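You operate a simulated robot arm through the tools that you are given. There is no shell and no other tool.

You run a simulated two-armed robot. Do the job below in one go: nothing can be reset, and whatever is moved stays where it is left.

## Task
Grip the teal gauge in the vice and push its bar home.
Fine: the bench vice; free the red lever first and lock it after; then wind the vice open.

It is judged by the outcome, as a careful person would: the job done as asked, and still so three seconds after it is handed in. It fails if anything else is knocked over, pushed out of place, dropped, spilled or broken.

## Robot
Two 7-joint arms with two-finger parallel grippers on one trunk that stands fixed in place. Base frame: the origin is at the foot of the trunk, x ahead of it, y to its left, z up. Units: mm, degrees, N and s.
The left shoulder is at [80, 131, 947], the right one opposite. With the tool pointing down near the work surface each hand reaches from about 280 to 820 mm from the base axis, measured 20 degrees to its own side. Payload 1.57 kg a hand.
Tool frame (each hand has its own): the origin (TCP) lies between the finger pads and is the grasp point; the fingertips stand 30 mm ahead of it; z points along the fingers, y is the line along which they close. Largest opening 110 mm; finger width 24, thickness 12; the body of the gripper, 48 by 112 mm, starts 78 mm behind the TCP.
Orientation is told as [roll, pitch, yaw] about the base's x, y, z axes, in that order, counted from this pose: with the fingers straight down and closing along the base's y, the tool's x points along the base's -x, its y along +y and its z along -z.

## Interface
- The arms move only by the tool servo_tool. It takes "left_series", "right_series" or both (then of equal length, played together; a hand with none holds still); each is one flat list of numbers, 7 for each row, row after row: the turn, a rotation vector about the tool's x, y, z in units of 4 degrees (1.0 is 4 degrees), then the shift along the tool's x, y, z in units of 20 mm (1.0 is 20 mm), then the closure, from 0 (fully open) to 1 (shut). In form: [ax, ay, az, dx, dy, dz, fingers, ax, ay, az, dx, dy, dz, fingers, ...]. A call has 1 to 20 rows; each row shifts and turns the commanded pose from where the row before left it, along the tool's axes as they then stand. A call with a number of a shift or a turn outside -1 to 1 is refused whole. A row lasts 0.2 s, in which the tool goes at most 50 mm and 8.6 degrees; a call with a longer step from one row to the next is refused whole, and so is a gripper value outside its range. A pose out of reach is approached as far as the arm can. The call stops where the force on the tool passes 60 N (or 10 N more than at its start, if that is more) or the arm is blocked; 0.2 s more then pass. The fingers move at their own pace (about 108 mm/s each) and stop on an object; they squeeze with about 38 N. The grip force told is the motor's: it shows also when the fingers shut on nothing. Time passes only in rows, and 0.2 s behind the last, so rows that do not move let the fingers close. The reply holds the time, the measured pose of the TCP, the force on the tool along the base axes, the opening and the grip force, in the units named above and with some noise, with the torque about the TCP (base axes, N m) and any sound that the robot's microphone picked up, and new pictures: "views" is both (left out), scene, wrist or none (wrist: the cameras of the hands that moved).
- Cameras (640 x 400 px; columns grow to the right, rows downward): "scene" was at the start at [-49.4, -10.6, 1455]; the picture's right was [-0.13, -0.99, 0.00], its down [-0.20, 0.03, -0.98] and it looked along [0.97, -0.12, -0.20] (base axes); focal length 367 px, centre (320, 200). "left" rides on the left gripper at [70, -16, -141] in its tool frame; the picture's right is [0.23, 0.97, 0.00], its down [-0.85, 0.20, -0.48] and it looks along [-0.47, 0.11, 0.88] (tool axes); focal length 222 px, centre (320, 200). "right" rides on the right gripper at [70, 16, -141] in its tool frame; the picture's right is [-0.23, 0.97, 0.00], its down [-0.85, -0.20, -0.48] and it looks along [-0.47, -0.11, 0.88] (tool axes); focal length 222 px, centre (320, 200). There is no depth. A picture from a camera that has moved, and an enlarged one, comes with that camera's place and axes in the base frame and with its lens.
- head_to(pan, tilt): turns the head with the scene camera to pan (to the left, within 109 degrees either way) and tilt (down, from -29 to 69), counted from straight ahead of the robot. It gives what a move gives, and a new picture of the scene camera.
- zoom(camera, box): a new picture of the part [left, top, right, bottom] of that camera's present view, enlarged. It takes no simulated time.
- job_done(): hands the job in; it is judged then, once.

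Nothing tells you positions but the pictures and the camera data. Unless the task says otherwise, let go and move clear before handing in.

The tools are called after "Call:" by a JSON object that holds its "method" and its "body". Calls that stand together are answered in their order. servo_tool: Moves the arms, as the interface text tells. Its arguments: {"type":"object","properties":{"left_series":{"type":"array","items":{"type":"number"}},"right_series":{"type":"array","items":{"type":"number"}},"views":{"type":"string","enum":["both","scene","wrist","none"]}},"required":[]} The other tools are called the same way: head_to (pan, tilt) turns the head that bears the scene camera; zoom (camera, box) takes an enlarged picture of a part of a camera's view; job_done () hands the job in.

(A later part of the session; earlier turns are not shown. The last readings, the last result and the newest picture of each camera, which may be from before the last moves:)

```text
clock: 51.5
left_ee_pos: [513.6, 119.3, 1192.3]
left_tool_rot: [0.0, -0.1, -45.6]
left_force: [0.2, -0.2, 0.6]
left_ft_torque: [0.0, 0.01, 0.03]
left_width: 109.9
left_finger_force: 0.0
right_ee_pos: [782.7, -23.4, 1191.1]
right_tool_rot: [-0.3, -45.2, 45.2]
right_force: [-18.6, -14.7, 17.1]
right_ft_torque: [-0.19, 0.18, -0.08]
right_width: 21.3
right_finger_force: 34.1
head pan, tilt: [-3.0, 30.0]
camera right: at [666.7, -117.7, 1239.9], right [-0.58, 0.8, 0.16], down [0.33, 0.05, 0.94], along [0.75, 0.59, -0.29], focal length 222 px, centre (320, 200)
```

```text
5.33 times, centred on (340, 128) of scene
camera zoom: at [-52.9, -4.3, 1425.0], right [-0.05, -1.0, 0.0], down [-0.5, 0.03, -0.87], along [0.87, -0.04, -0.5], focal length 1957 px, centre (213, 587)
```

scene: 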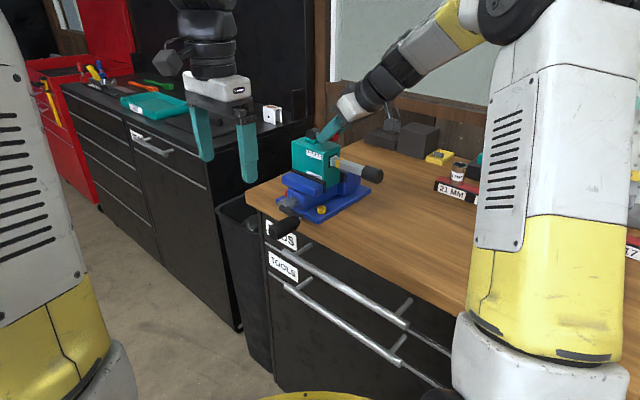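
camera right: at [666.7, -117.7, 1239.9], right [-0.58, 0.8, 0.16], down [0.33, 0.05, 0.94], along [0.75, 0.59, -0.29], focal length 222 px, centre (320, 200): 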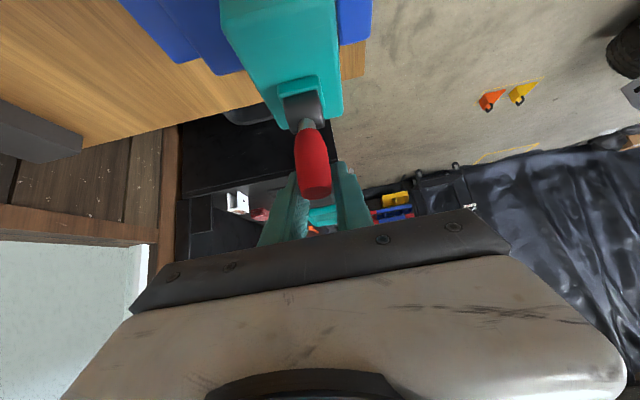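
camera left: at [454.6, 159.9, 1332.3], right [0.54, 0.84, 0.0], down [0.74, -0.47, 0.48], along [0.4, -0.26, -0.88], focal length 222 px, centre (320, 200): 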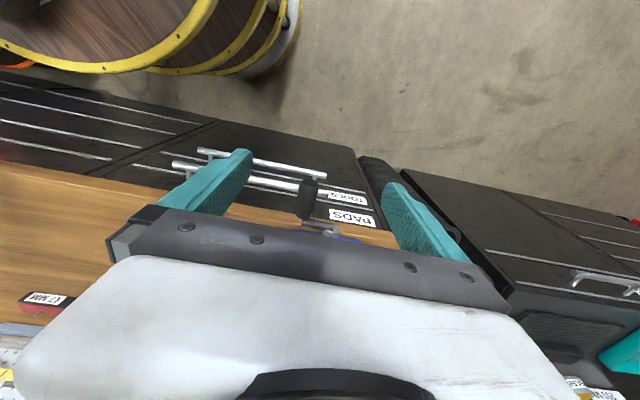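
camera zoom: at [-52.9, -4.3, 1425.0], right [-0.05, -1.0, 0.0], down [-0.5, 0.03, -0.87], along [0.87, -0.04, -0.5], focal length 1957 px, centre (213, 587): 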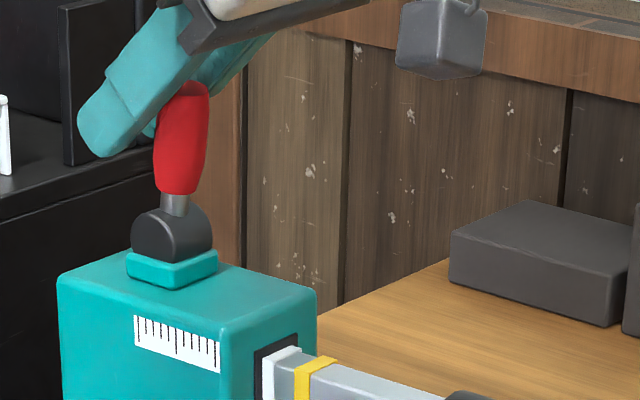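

The lever is now about vertical, and the gauge may have shifted a millimetre under the push. I'll check the vice region before doing more.

Call:
{"method": "zoom", "body": {"camera": "scene", "box": [280, 150, 376, 210]}}

Call:
{"method": "zoom", "body": {"camera": "scene", "box": [298, 104, 346, 134]}}

```text
6.67 times, centred on (328, 180) of scene
camera zoom: at [-52.9, -4.3, 1425.0], right [-0.05, -1.0, 0.0], down [-0.5, 0.03, -0.87], along [0.87, -0.04, -0.5], focal length 2446 px, centre (267, 333)
```

zoom: 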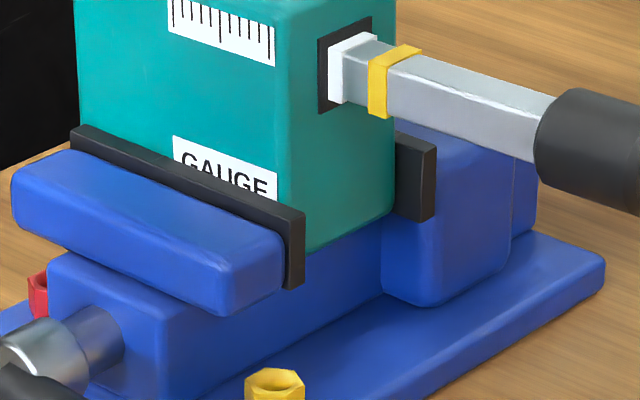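

```text
13.33 times, centred on (322, 119) of scene
camera zoom: at [-52.9, -4.3, 1425.0], right [-0.05, -1.0, 0.0], down [-0.5, 0.03, -0.87], along [0.87, -0.04, -0.5], focal length 4893 px, centre (293, 1280)
```

zoom: 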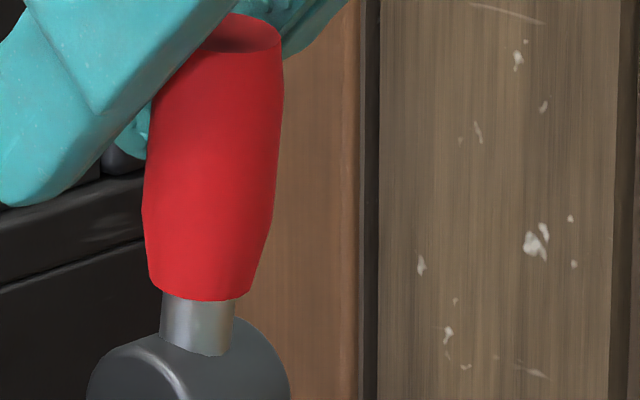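

The lever has reached its stop near vertical, and my push against it tipped the gauge slightly (about 2–3°) in the jaws. I'll back off about 4 mm to take the load off, without pulling the lever down.

Call:
{"method": "servo_tool", "body": {"right_series": [0, 0, 0, 0.07, 0, -0.21, 1, 0, 0, 0, 0, 0, 0, 1], "views": "none"}}

Call:
{"method": "zoom", "body": {"camera": "scene", "box": [280, 150, 376, 210]}}

Call:
{"method": "zoom", "body": {"camera": "scene", "box": [280, 90, 400, 165]}}

```text
clock: 52.1
left_ee_pos: [515.6, 120.7, 1191.8]
left_tool_rot: [0.0, 0.1, -45.6]
left_force: [-0.4, 0.2, 0.2]
left_ft_torque: [0.02, 0.0, -0.03]
left_width: 110.2
left_finger_force: 0.0
right_ee_pos: [781.8, -22.5, 1190.8]
right_tool_rot: [-0.1, -45.0, 45.0]
right_force: [16.4, 4.7, -0.3]
right_ft_torque: [0.54, -0.57, 0.25]
right_width: 20.9
right_finger_force: 34.2
head pan, tilt: [-3.0, 30.0]
```

```text
6.67 times, centred on (328, 180) of scene
camera zoom: at [-50.1, -3.1, 1425.1], right [-0.05, -1.0, 0.0], down [-0.5, 0.03, -0.87], along [0.86, -0.04, -0.5], focal length 2446 px, centre (267, 333)
```

zoom: 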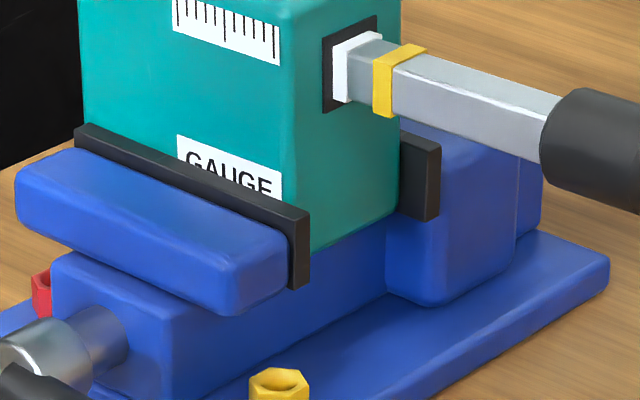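

```text
5.33 times, centred on (340, 128) of scene
camera zoom: at [-50.1, -3.1, 1425.1], right [-0.05, -1.0, 0.0], down [-0.5, 0.03, -0.87], along [0.86, -0.04, -0.5], focal length 1957 px, centre (213, 587)
```

zoom: 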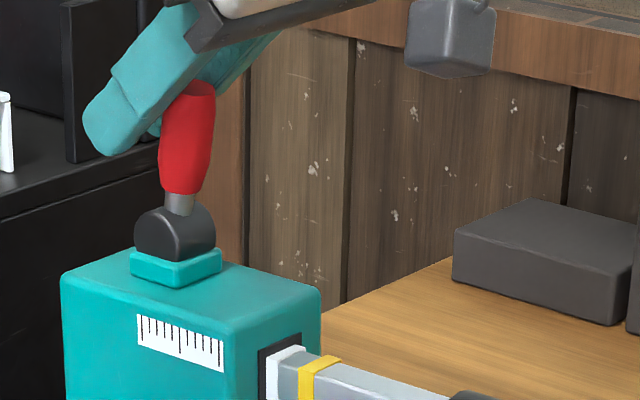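

The lever now holds by its own friction at about 82°, so I'll let go of it and retreat the right hand straight back along its fingers. Then I'll look at whether the vice needs more tightening.

Call:
{"method": "servo_tool", "body": {"right_series": [0, 0, 0, 0.07, 0, -0.07, 0.5, 0, 0, 0, 0, 0, 0, 0, 0, 0, 0, 0, 0, 0, 0, 0, 0, 0, 0, 0, -0.8, 0, 0, 0, 0, 0, 0, -1, 0, 0, 0, 0, 0, 0, -1, 0, 0, 0, 0, 0, 0, -1, 0, 0, 0, 0, 0, 0, -1, 0, 0, 0, 0, 0, 0, -1, 0, 0, 0, 0, 0, 0, -1, 0], "views": "both"}}

Call:
{"method": "zoom", "body": {"camera": "scene", "box": [280, 90, 400, 165]}}

Call:
{"method": "zoom", "body": {"camera": "scene", "box": [280, 150, 376, 210]}}

Call:
{"method": "zoom", "body": {"camera": "right", "box": [220, 60, 420, 185]}}

```text
clock: 54.3
left_ee_pos: [513.9, 120.0, 1191.4]
left_tool_rot: [0.0, 0.0, -45.6]
left_force: [-0.8, -0.5, 0.6]
left_ft_torque: [-0.03, 0.04, 0.04]
left_width: 110.3
left_finger_force: 0.0
right_ee_pos: [713.2, -93.2, 1288.9]
right_tool_rot: [-0.2, -45.1, 45.3]
right_force: [-0.2, 0.4, -0.9]
right_ft_torque: [-0.03, 0.04, 0.03]
right_width: 109.8
right_finger_force: 0.1
head pan, tilt: [-3.0, 30.0]
camera right: at [597.6, -188.1, 1337.9], right [-0.58, 0.8, 0.16], down [0.33, 0.05, 0.94], along [0.75, 0.6, -0.29], focal length 222 px, centre (320, 200)
```

scene: 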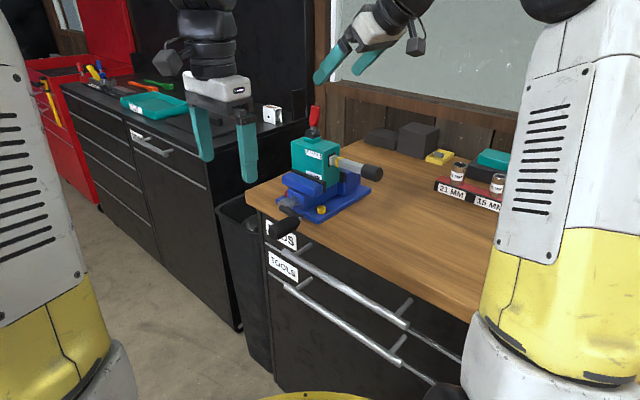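
right: 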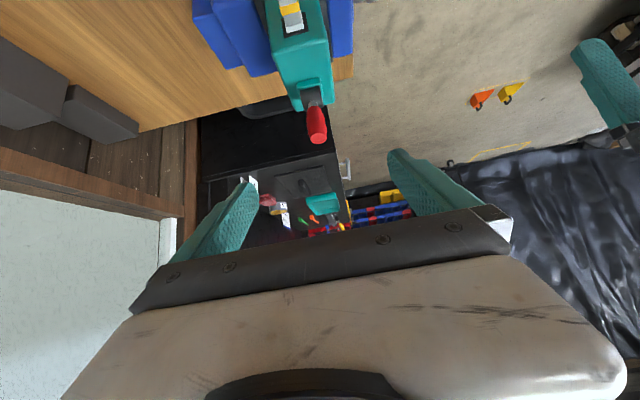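

```text
5.33 times, centred on (340, 128) of scene
camera zoom: at [-51.3, -3.5, 1425.1], right [-0.05, -1.0, 0.0], down [-0.5, 0.03, -0.87], along [0.86, -0.04, -0.5], focal length 1957 px, centre (213, 587)
```

zoom: 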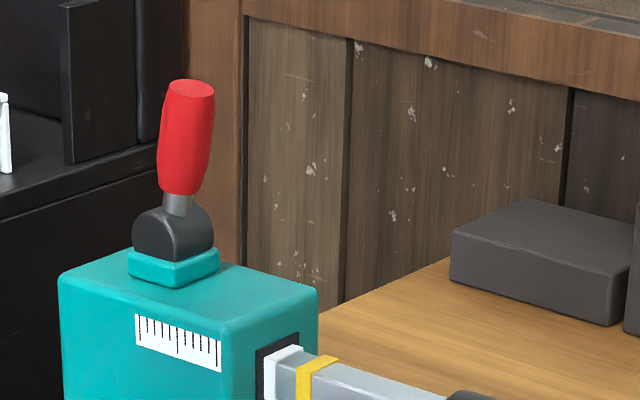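

```text
6.67 times, centred on (328, 180) of scene
camera zoom: at [-51.3, -3.5, 1425.1], right [-0.05, -1.0, 0.0], down [-0.5, 0.03, -0.87], along [0.86, -0.04, -0.5], focal length 2446 px, centre (267, 333)
```

zoom: 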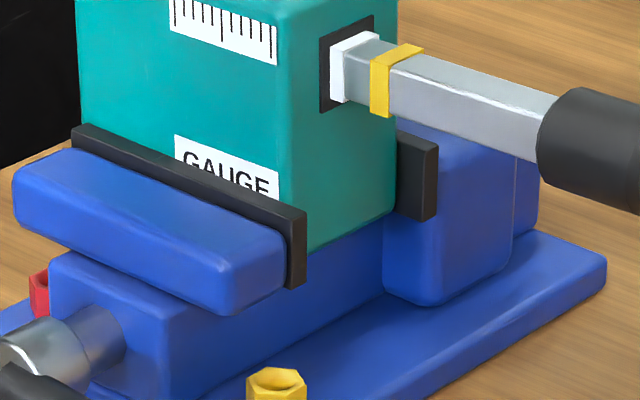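

```text
3.20 times, centred on (320, 122) of right
camera zoom: at [597.6, -188.1, 1337.9], right [-0.58, 0.8, 0.16], down [0.33, 0.05, 0.94], along [0.75, 0.6, -0.29], focal length 711 px, centre (320, 448)
```

zoom: 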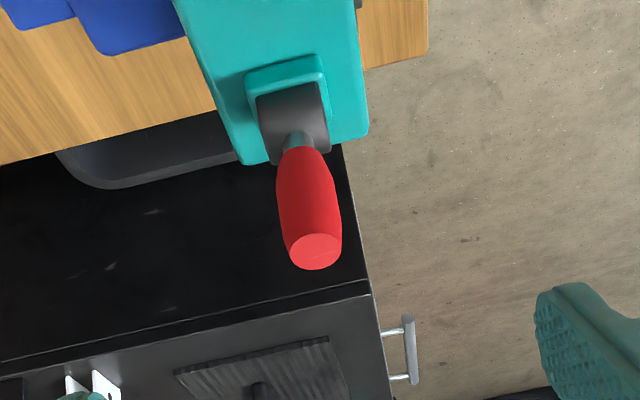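

The lever stands free at about 82° and the gauge is tipped about 2°, which tells me the jaws aren't tight enough for comfort. I'll bring the left hand back onto the crank handle by reversing its retreat, and move the right hand aside at the same time.

Call:
{"method": "servo_tool", "body": {"left_series": [0, 0, 0, -1, 0, 0, 0, 0, 0, 0, -1, 0, 0, 0, 0, 0, 0, -1, 0, 0, 0, 0, 0, 0, -1, 0, 0, 0, 0, 0, 0, -1, 0, 0, 0, 0, 0, 0, -1, 0, 0, 0, 0, 0, 0, 0, 0, 1, 0, 0, 0, 0, 0, 0, 1, 0, 0, 0, 0, 0, 0, 1, 0, 0, 0, 0, 0, 0, 1, 0, 0, 0, 0, 0, 0, 1, 0, 0, 0, 0, 0, 0, 1, 0, 0, 0, 0, 0, 0, 1, 0, 0, 0, 0, 0, 0, 1, 0, 0, 0, 0, 0, 0, 1, 0, 0, 0, 0, 0, 0, 1, 0], "right_series": [0, 0, 0, 0.707, 0, -0.707, 0, 0, 0, 0, 0.707, 0, -0.707, 0, 0, 0, 0, 0.707, 0, -0.707, 0, 0, 0, 0, 0.707, 0, -0.707, 0, 0, 0, 0, 0.707, 0, -0.707, 0, 0, 0, 0, 0, 0, 0, 0, 0, 0, 0, 0, 0, 0, 0, 0, 0, 0, 0, 0, 0, 0, 0, 0, 0, 0, 0, 0, 0, 0, 0, 0, 0, 0, 0, 0, 0, 0, 0, 0, 0, 0, 0, 0, 0, 0, 0, 0, 0, 0, 0, 0, 0, 0, 0, 0, 0, 0, 0, 0, 0, 0, 0, 0, 0, 0, 0, 0, 0, 0, 0, 0, 0, 0, 0, 0, 0, 0], "views": "both"}}

Call:
{"method": "zoom", "body": {"camera": "scene", "box": [220, 150, 316, 250]}}

```text
clock: 57.7
left_ee_pos: [598.9, 35.6, 989.7]
left_tool_rot: [0.0, -0.1, -45.8]
left_force: [-1.0, -0.5, -0.2]
left_ft_torque: [0.02, 0.0, -0.02]
left_width: 109.8
left_finger_force: 0.0
right_ee_pos: [641.9, -164.8, 1286.8]
right_tool_rot: [-0.2, -44.9, 45.2]
right_force: [-0.1, -0.2, -0.5]
right_ft_torque: [0.01, -0.03, -0.02]
right_width: 109.9
right_finger_force: 0.1
head pan, tilt: [-3.0, 30.0]
camera right: at [526.3, -259.9, 1335.9], right [-0.58, 0.8, 0.16], down [0.33, 0.05, 0.94], along [0.75, 0.6, -0.29], focal length 222 px, centre (320, 200)
camera left: at [538.6, 76.8, 1130.1], right [0.54, 0.84, 0.0], down [0.74, -0.47, 0.48], along [0.4, -0.26, -0.88], focal length 222 px, centre (320, 200)
```

scene: 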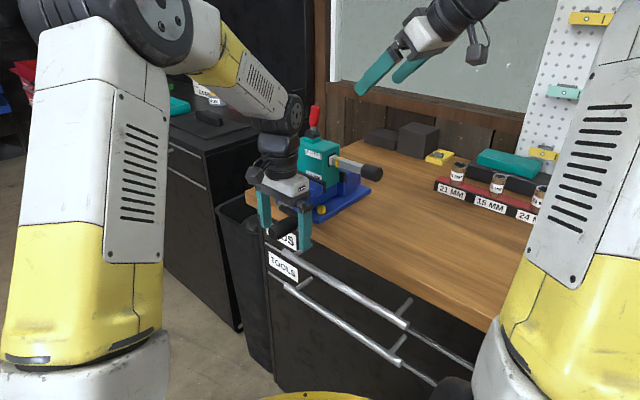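
right: 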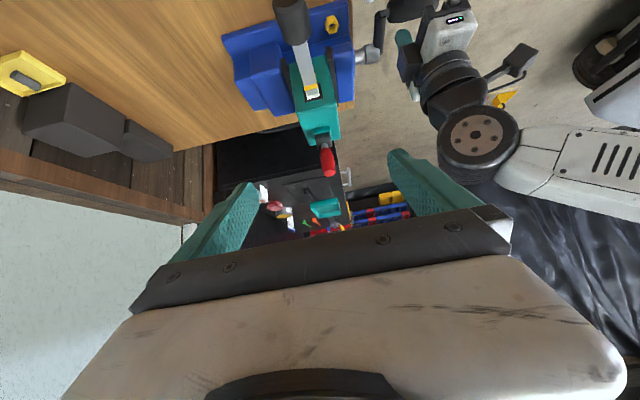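
left: 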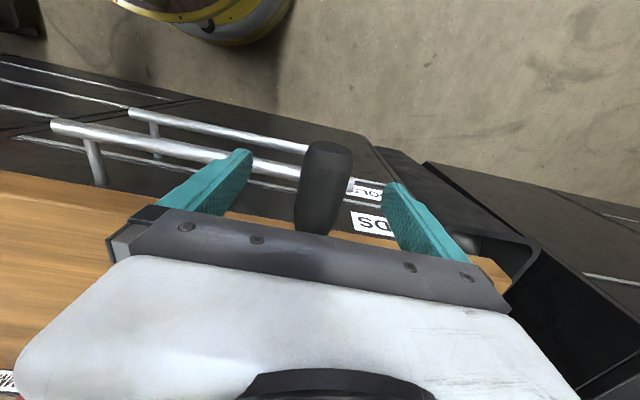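

```text
4.00 times, centred on (268, 200) of scene
camera zoom: at [-51.6, -3.6, 1425.1], right [-0.05, -1.0, 0.0], down [-0.5, 0.03, -0.87], along [0.86, -0.04, -0.5], focal length 1468 px, centre (528, 200)
```

zoom: 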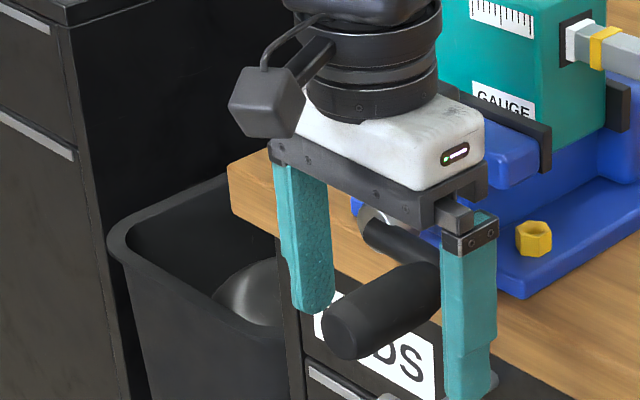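

The crank handle is again centred between the fingers. I'll close on it and drive another half turn of tightening through the bottom.

Call:
{"method": "servo_tool", "body": {"left_series": [0, 0, 0, 0, 0, 0, 1, 0, 0, 0, 0, 0, 0, 1, 0, 0, 0, 0, 0, 0, 1, 0, 0, 0, 0, 0, 0, 1], "views": "none"}}

Call:
{"method": "servo_tool", "body": {"left_series": [0, 0, 0, 0, 0.047, 0.534, 1, 0, 0, 0, 0, 0.139, 0.518, 1, 0, 0, 0, 0, 0.227, 0.486, 1, 0, 0, 0, 0, 0.3075, 0.439, 1, 0, 0, 0, 0, 0.379, 0.379, 1, 0, 0, 0, 0, 0.439, 0.3075, 1, 0, 0, 0, 0, 0.486, 0.227, 1, 0, 0, 0, 0, 0.518, 0.139, 1, 0, 0, 0, 0, 0.534, 0.047, 1, 0, 0, 0, 0, 0, 0, 1], "views": "none"}}

Call:
{"method": "zoom", "body": {"camera": "scene", "box": [280, 150, 376, 210]}}

```text
clock: 58.7
left_ee_pos: [598.9, 37.2, 988.6]
left_tool_rot: [0.0, 0.0, -45.6]
left_force: [5.5, 2.6, -0.1]
left_ft_torque: [0.04, 0.02, 1.09]
left_width: 33.3
left_finger_force: 40.9
right_ee_pos: [641.7, -164.9, 1287.2]
right_tool_rot: [-0.1, -45.0, 45.2]
right_force: [-0.4, -0.7, 0.1]
right_ft_torque: [0.01, -0.04, -0.03]
right_width: 110.0
right_finger_force: 0.0
head pan, tilt: [-3.0, 30.0]
```

```text
clock: 60.9
left_ee_pos: [639.8, 78.3, 931.1]
left_tool_rot: [0.0, 0.0, -45.7]
left_force: [-7.1, 2.6, 34.8]
left_ft_torque: [0.57, 0.54, 0.32]
left_width: 32.7
left_finger_force: 40.9
right_ee_pos: [641.0, -163.8, 1286.5]
right_tool_rot: [-0.2, -45.1, 45.2]
right_force: [0.4, 0.4, -0.2]
right_ft_torque: [-0.01, -0.01, 0.02]
right_width: 109.9
right_finger_force: 0.0
head pan, tilt: [-3.0, 30.0]
```

```text
6.67 times, centred on (328, 180) of scene
camera zoom: at [-52.9, -3.7, 1425.1], right [-0.05, -1.0, 0.0], down [-0.5, 0.03, -0.87], along [0.87, -0.04, -0.5], focal length 2446 px, centre (267, 333)
```

zoom: 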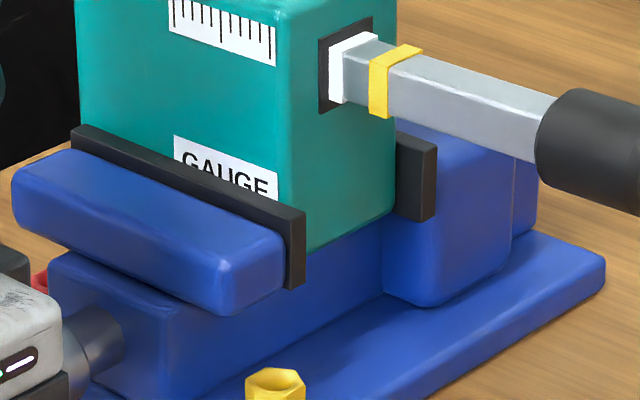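

Still no visible jaw movement, and the 35 N is just my circle sitting about 4 mm low. I'll correct that and bring the crank up the other side to complete the turn.

Call:
{"method": "servo_tool", "body": {"left_series": [0, 0, 0, 0.04, 0, -0.2, 1, 0, 0, 0, 0, 0.534, -0.047, 1, 0, 0, 0, 0, 0.518, -0.139, 1, 0, 0, 0, 0, 0.486, -0.227, 1, 0, 0, 0, 0, 0.439, -0.3075, 1, 0, 0, 0, 0, 0.379, -0.379, 1, 0, 0, 0, 0, 0.3075, -0.439, 1, 0, 0, 0, 0, 0.227, -0.486, 1, 0, 0, 0, 0, 0.139, -0.518, 1, 0, 0, 0, 0, 0.047, -0.534, 1, 0, 0, 0, 0, 0, 0, 1], "views": "none"}}

Call:
{"method": "zoom", "body": {"camera": "scene", "box": [280, 150, 376, 210]}}

```text
clock: 63.3
left_ee_pos: [684.3, 122.6, 997.2]
left_tool_rot: [-0.2, 0.0, -45.7]
left_force: [-10.3, 5.9, -2.6]
left_ft_torque: [0.46, 0.47, 1.16]
left_width: 32.6
left_finger_force: 40.3
right_ee_pos: [642.3, -165.9, 1285.5]
right_tool_rot: [-0.2, -45.0, 45.2]
right_force: [-1.1, -0.6, -0.2]
right_ft_torque: [-0.01, -0.02, -0.04]
right_width: 110.4
right_finger_force: 0.1
head pan, tilt: [-3.0, 30.0]
```

```text
6.67 times, centred on (328, 180) of scene
camera zoom: at [-51.9, -3.4, 1425.1], right [-0.05, -1.0, 0.0], down [-0.5, 0.03, -0.87], along [0.86, -0.04, -0.5], focal length 2446 px, centre (267, 333)
```

zoom: 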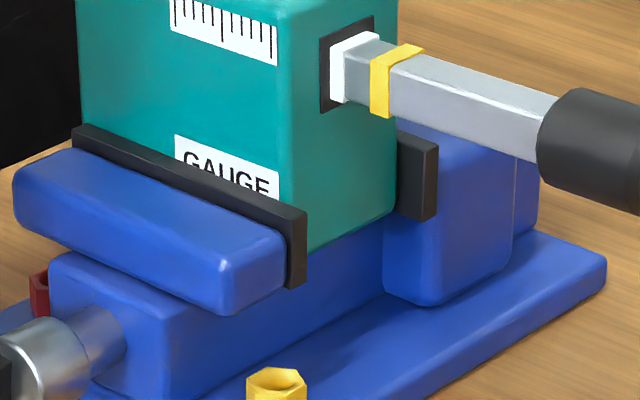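

The extra full turn is done with the gauge unmoved; the crank is back at its original position. I'll release it, rise and back off with the left hand.

Call:
{"method": "servo_tool", "body": {"left_series": [0, 0, 0, 0, 0, 0, 0.5, 0, 0, 0, 0, 0, 0, 0, 0, 0, 0, 0, 0, 0, 0, 0, 0, 0, 0, 0, -1, 0, 0, 0, 0, 0, 0, -1, 0, 0, 0, 0, 0, 0, -1, 0, 0, 0, 0, 0, 0, -1, 0, 0, 0, 0, 0, 0, -1, 0, 0, 0, 0, 0, 0, -1, 0, 0, 0, 0, 0, 0, -1, 0, 0, 0, 0, 0, 0, -1, 0, 0, 0, 0, 0, 0, -1, 0, 0, 0, 0, 0, 0, -1, 0, 0, 0, 0, 1, 0, 0, 0, 0, 0, 0, 1, 0, 0, 0, 0, 0, 0, 1, 0, 0, 0, 0, 0, 0, 1, 0, 0, 0, 0, 0, 0, 1, 0, 0, 0, 0, 0, 0, 1, 0, 0, 0], "views": "scene"}}

Call:
{"method": "zoom", "body": {"camera": "scene", "box": [220, 115, 400, 228]}}

Call:
{"method": "zoom", "body": {"camera": "right", "box": [220, 0, 420, 125]}}

```text
clock: 67.3
left_ee_pos: [602.0, 209.0, 1195.5]
left_tool_rot: [0.0, 0.0, -45.8]
left_force: [-0.3, -0.6, -0.1]
left_ft_torque: [0.04, 0.05, -0.04]
left_width: 109.5
left_finger_force: 0.1
right_ee_pos: [642.9, -164.6, 1286.9]
right_tool_rot: [-0.1, -45.0, 45.1]
right_force: [0.3, 0.8, -0.6]
right_ft_torque: [0.04, -0.01, 0.02]
right_width: 110.1
right_finger_force: 0.1
head pan, tilt: [-3.0, 30.0]
```

scene: 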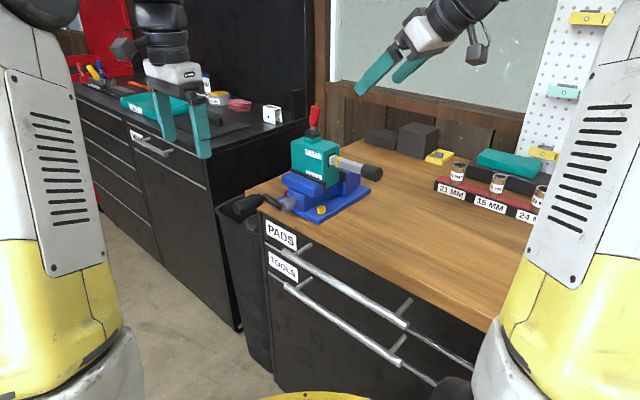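

```text
3.54 times, centred on (310, 172) of scene
camera zoom: at [-51.2, -3.7, 1425.1], right [-0.05, -1.0, 0.0], down [-0.5, 0.03, -0.87], along [0.86, -0.04, -0.5], focal length 1299 px, centre (355, 301)
```

zoom: 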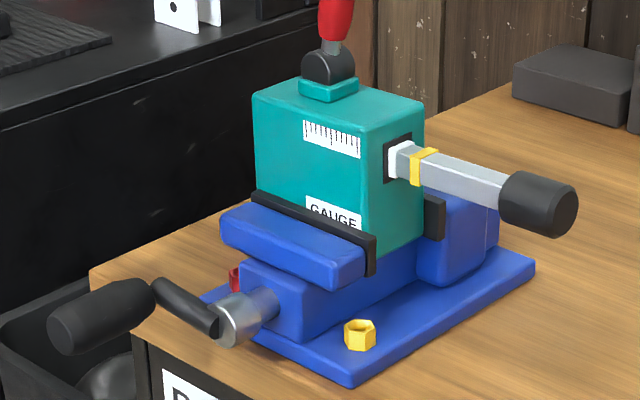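

```text
3.20 times, centred on (320, 62) of right
camera zoom: at [526.6, -260.1, 1335.7], right [-0.58, 0.8, 0.16], down [0.33, 0.05, 0.94], along [0.75, 0.6, -0.29], focal length 711 px, centre (320, 640)
```

zoom: 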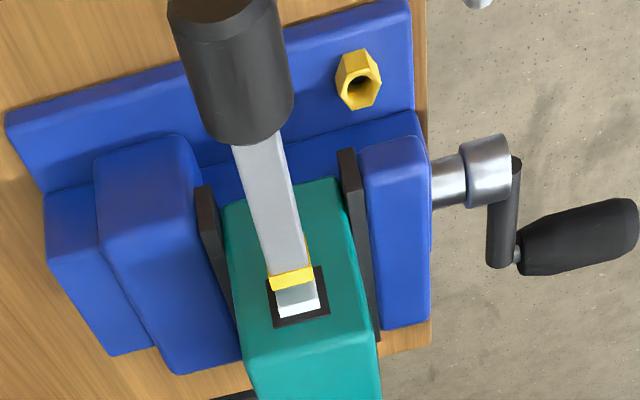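

The picture from the right hand shows both jaw plates beside the gauge. I want to make sure there is no gap, so I'll zoom closely on both sides.

Call:
{"method": "zoom", "body": {"camera": "right", "box": [272, 40, 352, 90]}}

Call:
{"method": "zoom", "body": {"camera": "scene", "box": [316, 160, 364, 190]}}

```text
8.00 times, centred on (312, 65) of right
camera zoom: at [526.6, -260.1, 1335.7], right [-0.58, 0.8, 0.16], down [0.33, 0.05, 0.94], along [0.75, 0.6, -0.29], focal length 1777 px, centre (384, 1280)
```

zoom: 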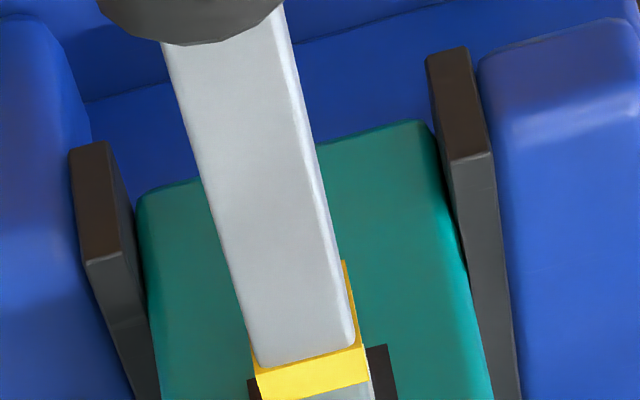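

```text
13.33 times, centred on (340, 175) of scene
camera zoom: at [-51.2, -3.7, 1425.1], right [-0.05, -1.0, 0.0], down [-0.5, 0.03, -0.87], along [0.86, -0.04, -0.5], focal length 4893 px, centre (53, 533)
```

zoom: 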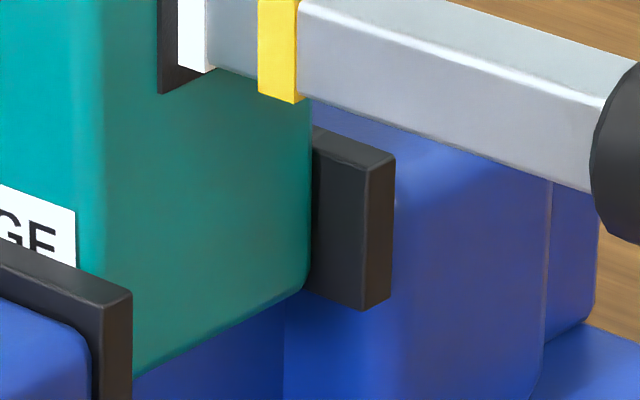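

The gauge stays tipped on its own, which shows that friction in the jaws is really holding it. Next is the bar: I'll turn the right hand upright, close its fingers, and bring it down behind the bar's black end (near h-line end [645, -164, 1082]) with a 25 mm standoff.

Call:
{"method": "servo_tool", "body": {"right_series": [0, 0.9375, 0, 0, 0, 0, 0.5, 0, 0.9375, 0, 0, 0, 0, 1, 0, 0.9375, 0, 0, 0, 0, 1, 0, 0.9375, 0, 0, 0, 0, 1, 0, 0.9375, 0, 0, 0, 0, 1, 0, 0.9375, 0, 0, 0, 0, 1, 0, 0.9375, 0, 0, 0, 0, 1, 0, 0.9375, 0, 0, 0, 0, 1, 0, 0.9375, 0, 0, 0, 0, 1, 0, 0.9375, 0, 0, 0, 0, 1, 0, 0.9375, 0, 0, 0, 0, 1, 0, 0.9375, 0, 0, 0, 0, 1, 0, 0, 0, 0.83, 0, 0, 1, 0, 0, 0, 0.83, 0, 0, 1, 0, 0, 0, 0, 0, 0.975, 1, 0, 0, 0, 0, 0, 0.975, 1, 0, 0, 0, 0, 0, 0.975, 1, 0, 0, 0, 0, 0, 0.975, 1], "views": "both"}}

Call:
{"method": "zoom", "body": {"camera": "right", "box": [220, 120, 420, 245]}}

Call:
{"method": "zoom", "body": {"camera": "scene", "box": [290, 100, 450, 200]}}

```text
clock: 71.1
left_ee_pos: [601.6, 208.5, 1196.3]
left_tool_rot: [0.0, -0.1, -45.8]
left_force: [0.2, 0.3, -0.3]
left_ft_torque: [-0.02, 0.03, -0.01]
left_width: 110.1
left_finger_force: 0.0
right_ee_pos: [618.3, -189.3, 1210.9]
right_tool_rot: [-0.1, 0.1, 45.1]
right_force: [0.5, 0.1, 0.2]
right_ft_torque: [-0.05, -0.02, -0.01]
right_width: 0.0
right_finger_force: 21.0
head pan, tilt: [-3.0, 30.0]
camera right: at [558.4, -227.9, 1350.8], right [-0.53, 0.85, 0.0], down [0.74, 0.46, 0.48], along [0.41, 0.25, -0.88], focal length 222 px, centre (320, 200)
```

scene: 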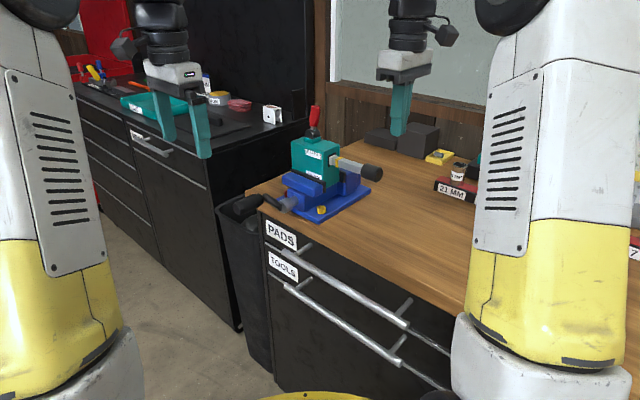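
right: 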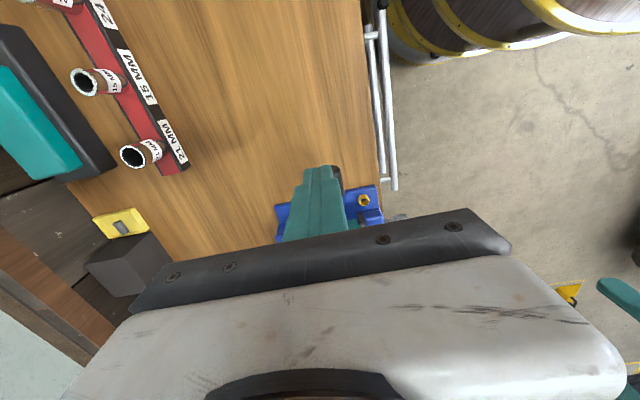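

```text
3.20 times, centred on (320, 182) of right
camera zoom: at [558.4, -227.9, 1350.8], right [-0.53, 0.85, 0.0], down [0.74, 0.46, 0.48], along [0.41, 0.25, -0.88], focal length 711 px, centre (320, 256)
```

zoom: 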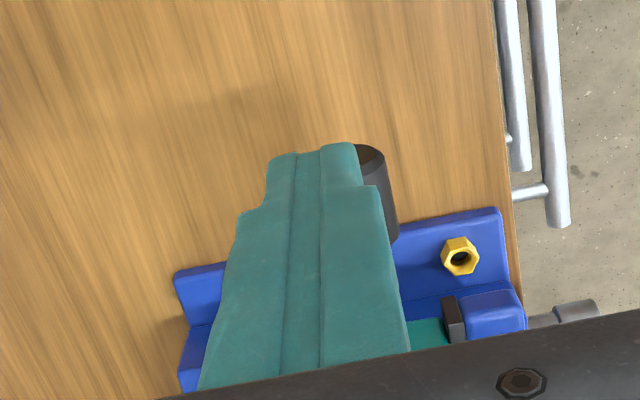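

```text
4.00 times, centred on (370, 150) of scene
camera zoom: at [-51.4, -3.5, 1425.1], right [-0.05, -1.0, 0.0], down [-0.5, 0.03, -0.87], along [0.86, -0.04, -0.5], focal length 1468 px, centre (120, 400)
```

zoom: 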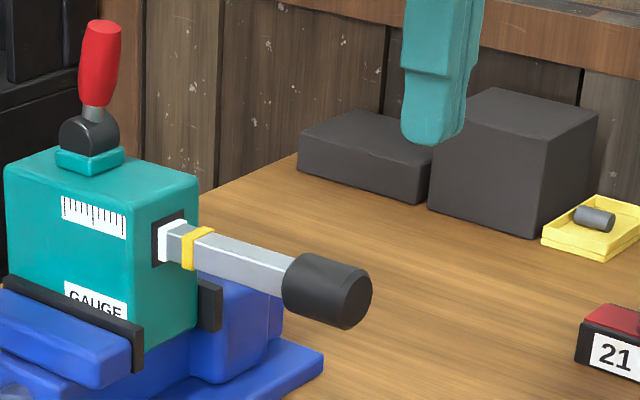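

The closed fingers are in line with the bar and 25 mm behind its end. I'll descend to the bar's height.

Call:
{"method": "servo_tool", "body": {"right_series": [0, 0, 0, 0, 0, 0.99, 1, 0, 0, 0, 0, 0, 0.99, 1, 0, 0, 0, 0, 0, 0.99, 1, 0, 0, 0, 0, 0, 0.99, 1, 0, 0, 0, 0, 0, 0.99, 1, 0, 0, 0, 0, 0, 0.99, 1], "views": "both"}}

Call:
{"method": "zoom", "body": {"camera": "right", "box": [220, 120, 420, 245]}}

Call:
{"method": "zoom", "body": {"camera": "scene", "box": [290, 120, 418, 200]}}

```text
clock: 72.5
left_ee_pos: [602.0, 207.7, 1196.3]
left_tool_rot: [0.0, -0.1, -45.8]
left_force: [-0.2, -0.8, 0.2]
left_ft_torque: [0.0, -0.05, -0.03]
left_width: 109.8
left_finger_force: 0.1
right_ee_pos: [620.1, -192.2, 1089.9]
right_tool_rot: [-0.1, 0.0, 45.0]
right_force: [0.4, -0.6, -0.5]
right_ft_torque: [-0.01, -0.04, -0.01]
right_width: 0.0
right_finger_force: 21.0
head pan, tilt: [-3.0, 30.0]
camera right: at [559.8, -229.6, 1230.6], right [-0.53, 0.85, 0.0], down [0.74, 0.46, 0.48], along [0.41, 0.25, -0.88], focal length 222 px, centre (320, 200)
```

scene: 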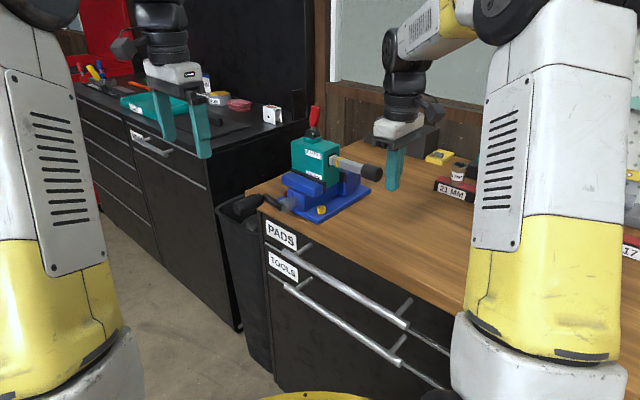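
right: 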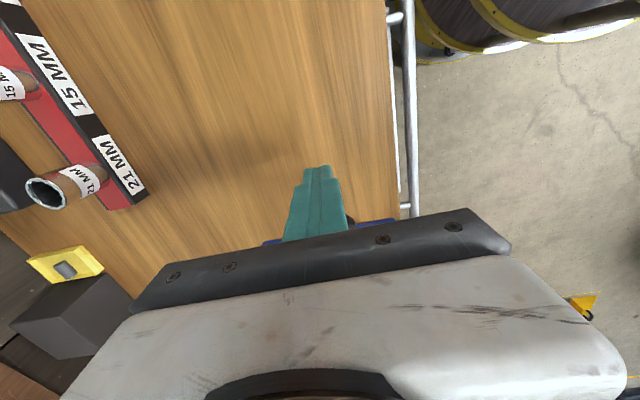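

```text
3.20 times, centred on (320, 182) of right
camera zoom: at [559.8, -229.6, 1230.6], right [-0.53, 0.85, 0.0], down [0.74, 0.46, 0.48], along [0.41, 0.25, -0.88], focal length 711 px, centre (320, 256)
```

zoom: 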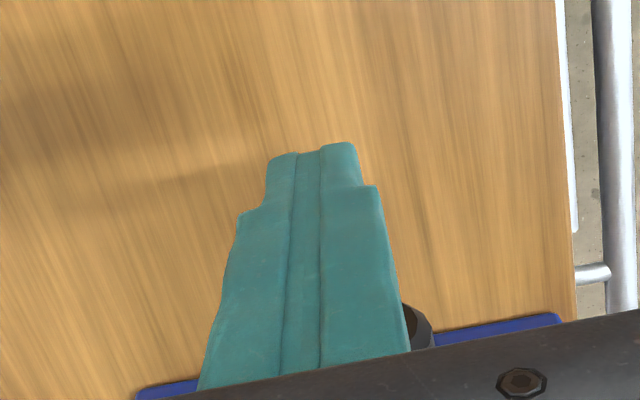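

```text
5.00 times, centred on (354, 160) of scene
camera zoom: at [-51.5, -3.5, 1425.1], right [-0.05, -1.0, 0.0], down [-0.5, 0.03, -0.87], along [0.86, -0.04, -0.5], focal length 1835 px, centre (150, 400)
```

zoom: 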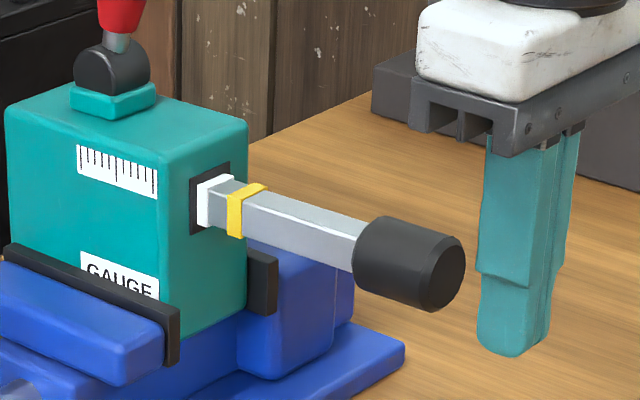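

The bar's axis line meets the fingers well. I'll raise 8 mm so only the flat finger ends touch, then close the gap until contact.

Call:
{"method": "servo_tool", "body": {"right_series": [0, 0, 0, 0, 0, -0.4, 1, 0, 0, 0, -0.55, 0, 0, 1, 0, 0, 0, -0.55, 0, 0, 1, 0, 0, 0, -0.15, 0, 0, 1, 0, 0, 0, -0.15, 0, 0, 1, 0, 0, 0, 0, 0, 0, 1], "views": "none"}}

Call:
{"method": "zoom", "body": {"camera": "scene", "box": [290, 120, 418, 200]}}

```text
clock: 73.9
left_ee_pos: [601.7, 208.7, 1197.1]
left_tool_rot: [0.0, 0.0, -45.6]
left_force: [-0.7, -0.2, 0.5]
left_ft_torque: [-0.01, 0.03, 0.01]
left_width: 109.9
left_finger_force: 0.1
right_ee_pos: [638.9, -171.2, 1100.0]
right_tool_rot: [-0.1, 0.0, 44.9]
right_force: [-2.4, -5.6, -0.7]
right_ft_torque: [-0.15, 0.09, 0.02]
right_width: 0.1
right_finger_force: 21.3
head pan, tilt: [-3.0, 30.0]
```

```text
5.00 times, centred on (354, 160) of scene
camera zoom: at [-51.5, -3.8, 1425.1], right [-0.05, -1.0, 0.0], down [-0.5, 0.03, -0.87], along [0.86, -0.04, -0.5], focal length 1835 px, centre (150, 400)
```

zoom: 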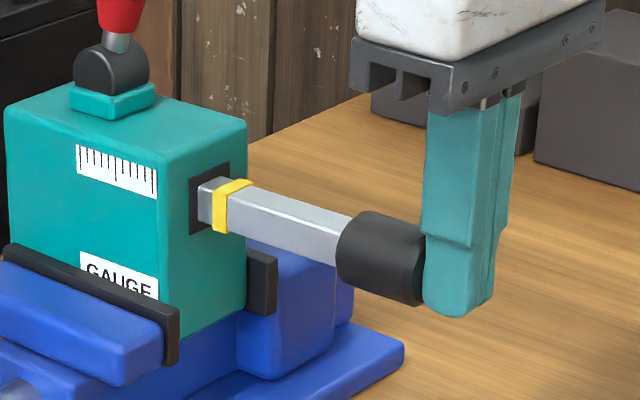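

The lever is free: the bar slid in about 9 mm with only 6 N, and the gauge stayed put. I'll continue in 3 mm steps watching the force and sound.

Call:
{"method": "servo_tool", "body": {"right_series": [0, 0, 0, -0.15, 0, 0, 1, 0, 0, 0, -0.15, 0, 0, 1, 0, 0, 0, 0, 0, 0, 1], "views": "none"}}

Call:
{"method": "zoom", "body": {"camera": "scene", "box": [290, 120, 418, 200]}}

```text
clock: 74.7
left_ee_pos: [601.9, 208.1, 1196.6]
left_tool_rot: [-0.2, 0.0, -45.8]
left_force: [-0.7, -0.5, 0.0]
left_ft_torque: [0.01, -0.01, 0.05]
left_width: 109.9
left_finger_force: 0.1
right_ee_pos: [643.5, -166.4, 1100.0]
right_tool_rot: [-0.2, -0.1, 45.1]
right_force: [-2.3, -2.0, -0.4]
right_ft_torque: [-0.06, 0.1, 0.06]
right_width: 0.1
right_finger_force: 20.9
head pan, tilt: [-3.0, 30.0]
```

```text
5.00 times, centred on (354, 160) of scene
camera zoom: at [-51.5, -3.6, 1425.1], right [-0.05, -1.0, 0.0], down [-0.5, 0.03, -0.87], along [0.86, -0.04, -0.5], focal length 1835 px, centre (150, 400)
```

zoom: 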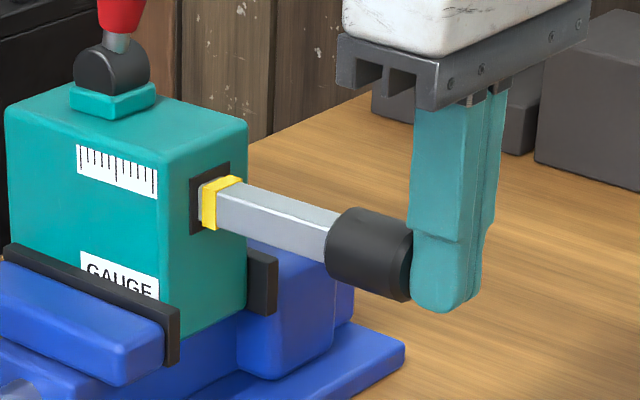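

The yellow band is almost at the gauge face, with only about 3 N of push. I'll go on in 2 mm steps.

Call:
{"method": "servo_tool", "body": {"right_series": [0, 0, 0, -0.1, 0, 0, 1, 0, 0, 0, 0, 0, 0, 1], "views": "none"}}

Call:
{"method": "servo_tool", "body": {"right_series": [0, 0, 0, -0.1, 0, 0, 1, 0, 0, 0, 0, 0, 0, 1], "views": "none"}}

Call:
{"method": "zoom", "body": {"camera": "scene", "box": [290, 120, 418, 200]}}

```text
clock: 75.3
left_ee_pos: [601.9, 209.0, 1195.5]
left_tool_rot: [-0.1, 0.0, -45.7]
left_force: [0.9, 0.3, -0.1]
left_ft_torque: [-0.04, 0.02, -0.01]
left_width: 110.2
left_finger_force: 0.1
right_ee_pos: [644.8, -164.9, 1100.5]
right_tool_rot: [0.0, 0.0, 45.1]
right_force: [-3.4, -2.9, 0.9]
right_ft_torque: [-0.02, 0.12, -0.01]
right_width: 0.0
right_finger_force: 21.1
head pan, tilt: [-3.0, 30.0]
```

```text
clock: 75.9
left_ee_pos: [601.6, 209.0, 1197.4]
left_tool_rot: [0.0, 0.0, -45.7]
left_force: [-0.3, 0.4, -0.2]
left_ft_torque: [0.0, 0.03, -0.01]
left_width: 110.2
left_finger_force: 0.0
right_ee_pos: [646.8, -163.6, 1098.3]
right_tool_rot: [-0.1, 0.0, 45.0]
right_force: [-1.9, -4.2, 0.1]
right_ft_torque: [-0.13, 0.08, -0.03]
right_width: 0.2
right_finger_force: 20.7
head pan, tilt: [-3.0, 30.0]
```

```text
5.00 times, centred on (354, 160) of scene
camera zoom: at [-51.5, -3.8, 1425.1], right [-0.05, -1.0, 0.0], down [-0.5, 0.03, -0.87], along [0.86, -0.04, -0.5], focal length 1835 px, centre (150, 400)
```

zoom: 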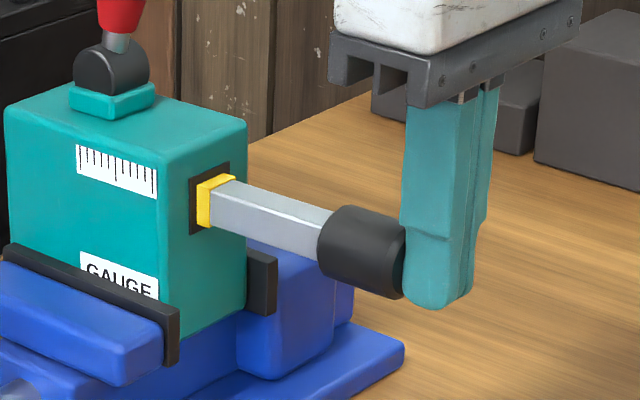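

The yellow band now touches the gauge face. I'll zoom in and then try 1 mm steps to feel for the stop.

Call:
{"method": "zoom", "body": {"camera": "scene", "box": [316, 145, 364, 175]}}

Call:
{"method": "servo_tool", "body": {"right_series": [0, 0, 0, -0.05, 0, 0, 1, 0, 0, 0, 0, 0, 0, 1], "views": "none"}}

Call:
{"method": "servo_tool", "body": {"right_series": [0, 0, 0, -0.05, 0, 0, 1, 0, 0, 0, 0, 0, 0, 1], "views": "none"}}

Call:
{"method": "zoom", "body": {"camera": "scene", "box": [316, 145, 364, 175]}}

```text
13.33 times, centred on (340, 160) of scene
camera zoom: at [-51.5, -3.8, 1425.1], right [-0.05, -1.0, 0.0], down [-0.5, 0.03, -0.87], along [0.86, -0.04, -0.5], focal length 4893 px, centre (53, 733)
```

zoom: 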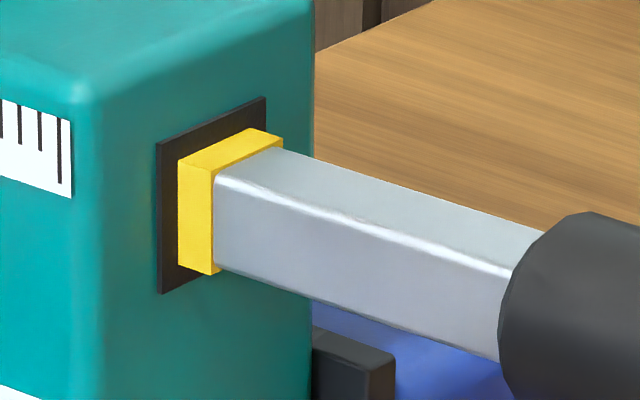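

```text
clock: 76.5
left_ee_pos: [600.9, 207.9, 1196.8]
left_tool_rot: [-0.1, 0.0, -45.6]
left_force: [-0.4, -0.2, -0.2]
left_ft_torque: [-0.01, 0.01, -0.02]
left_width: 109.8
left_finger_force: 0.1
right_ee_pos: [646.0, -163.0, 1098.9]
right_tool_rot: [-0.1, -0.1, 44.9]
right_force: [-3.4, -4.6, 0.0]
right_ft_torque: [-0.14, 0.05, -0.03]
right_width: 0.0
right_finger_force: 20.9
head pan, tilt: [-3.0, 30.0]
```

```text
clock: 77.1
left_ee_pos: [601.7, 208.3, 1196.7]
left_tool_rot: [0.0, 0.0, -45.7]
left_force: [-0.3, 0.2, 0.2]
left_ft_torque: [0.0, -0.01, -0.01]
left_width: 110.1
left_finger_force: 0.1
right_ee_pos: [646.7, -162.4, 1099.2]
right_tool_rot: [-0.1, 0.0, 45.0]
right_force: [-1.8, -4.8, -0.1]
right_ft_torque: [-0.12, 0.08, -0.01]
right_width: 0.0
right_finger_force: 21.1
head pan, tilt: [-3.0, 30.0]
```

```text
13.33 times, centred on (340, 160) of scene
camera zoom: at [-51.5, -3.8, 1425.1], right [-0.05, -1.0, 0.0], down [-0.5, 0.03, -0.87], along [0.86, -0.04, -0.5], focal length 4893 px, centre (53, 733)
```

zoom: 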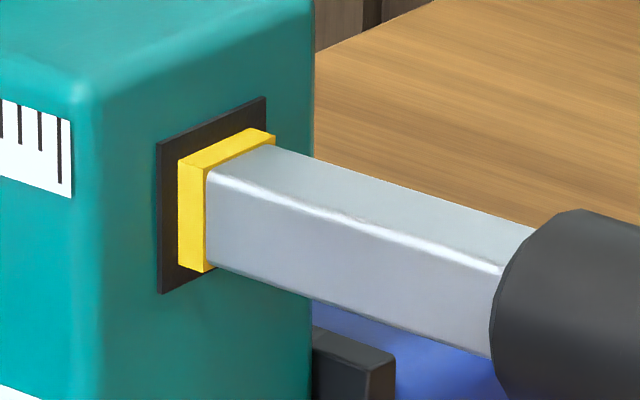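

The band is sliding inside with no stop yet and a steady 5 N. Home should be where it stops, so I'll go on gently in 2 mm steps.

Call:
{"method": "servo_tool", "body": {"right_series": [0, 0, 0, -0.1, 0, 0, 1, 0, 0, 0, 0, 0, 0, 1], "views": "none"}}

Call:
{"method": "servo_tool", "body": {"right_series": [0, 0, 0, -0.1, 0, 0, 1, 0, 0, 0, 0, 0, 0, 1], "views": "none"}}

Call:
{"method": "zoom", "body": {"camera": "scene", "box": [316, 145, 364, 175]}}

```text
clock: 77.7
left_ee_pos: [601.0, 208.5, 1196.7]
left_tool_rot: [-0.1, 0.0, -45.7]
left_force: [0.9, 0.1, -0.1]
left_ft_torque: [0.0, -0.01, 0.02]
left_width: 110.1
left_finger_force: 0.1
right_ee_pos: [648.4, -160.7, 1099.3]
right_tool_rot: [-0.1, -0.1, 45.1]
right_force: [-0.7, -3.2, 0.2]
right_ft_torque: [-0.12, 0.02, 0.0]
right_width: 0.0
right_finger_force: 21.6
head pan, tilt: [-3.0, 30.0]
```

```text
clock: 78.3
left_ee_pos: [602.5, 208.3, 1196.9]
left_tool_rot: [0.0, -0.1, -45.7]
left_force: [-0.9, 0.1, -0.9]
left_ft_torque: [0.01, 0.04, -0.02]
left_width: 110.0
left_finger_force: 0.0
right_ee_pos: [649.2, -158.8, 1098.4]
right_tool_rot: [-0.1, 0.0, 45.1]
right_force: [-3.5, -2.2, -0.4]
right_ft_torque: [-0.06, 0.17, 0.03]
right_width: 0.0
right_finger_force: 21.1
head pan, tilt: [-3.0, 30.0]
```

```text
13.33 times, centred on (340, 160) of scene
camera zoom: at [-51.5, -3.7, 1425.1], right [-0.05, -1.0, 0.0], down [-0.5, 0.03, -0.87], along [0.86, -0.04, -0.5], focal length 4893 px, centre (53, 733)
```

zoom: 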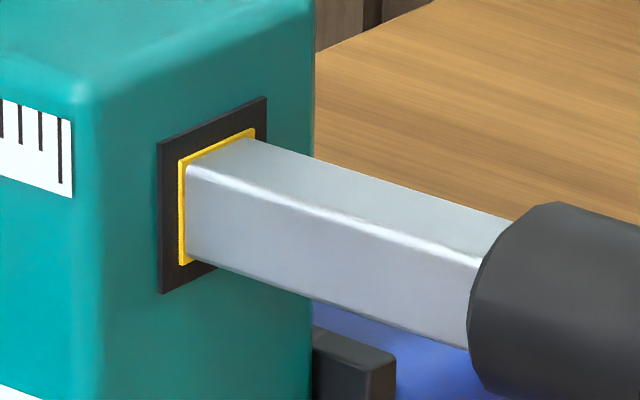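

The yellow band is almost flush with the face. I'll take 1 mm steps here in case this is the stop.

Call:
{"method": "servo_tool", "body": {"right_series": [0, 0, 0, -0.05, 0, 0, 1, 0, 0, 0, 0, 0, 0, 1], "views": "none"}}

Call:
{"method": "servo_tool", "body": {"right_series": [0, 0, 0, -0.05, 0, 0, 1, 0, 0, 0, 0, 0, 0, 1], "views": "none"}}

Call:
{"method": "zoom", "body": {"camera": "scene", "box": [316, 145, 364, 175]}}

```text
clock: 78.9
left_ee_pos: [601.6, 209.9, 1197.0]
left_tool_rot: [0.0, 0.0, -45.7]
left_force: [-0.3, -0.7, 0.0]
left_ft_torque: [-0.02, 0.0, -0.02]
left_width: 109.6
left_finger_force: 0.0
right_ee_pos: [650.3, -158.1, 1099.9]
right_tool_rot: [-0.1, 0.0, 45.1]
right_force: [-4.1, -2.0, -0.4]
right_ft_torque: [-0.06, 0.12, 0.04]
right_width: 0.1
right_finger_force: 21.6
head pan, tilt: [-3.0, 30.0]
```

```text
clock: 79.5
left_ee_pos: [600.4, 208.9, 1196.4]
left_tool_rot: [0.1, 0.1, -45.6]
left_force: [-0.1, 0.3, -0.5]
left_ft_torque: [-0.01, 0.02, -0.01]
left_width: 110.0
left_finger_force: 0.0
right_ee_pos: [651.1, -156.8, 1098.2]
right_tool_rot: [-0.1, -0.2, 45.0]
right_force: [-3.6, -2.5, 0.5]
right_ft_torque: [-0.09, 0.1, 0.0]
right_width: 0.3
right_finger_force: 21.6
head pan, tilt: [-3.0, 30.0]
```

```text
13.33 times, centred on (340, 160) of scene
camera zoom: at [-51.5, -3.7, 1425.1], right [-0.05, -1.0, 0.0], down [-0.5, 0.03, -0.87], along [0.86, -0.04, -0.5], focal length 4893 px, centre (53, 733)
```

zoom: 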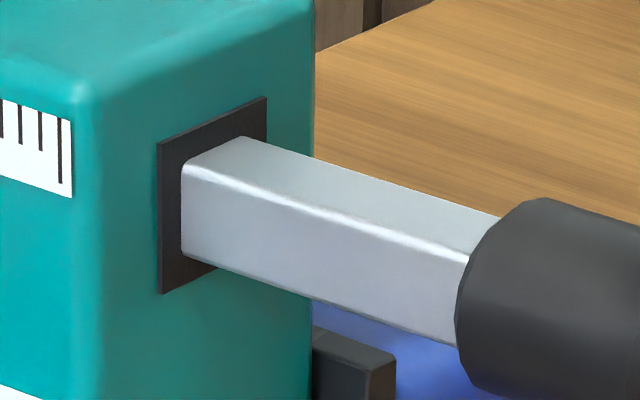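

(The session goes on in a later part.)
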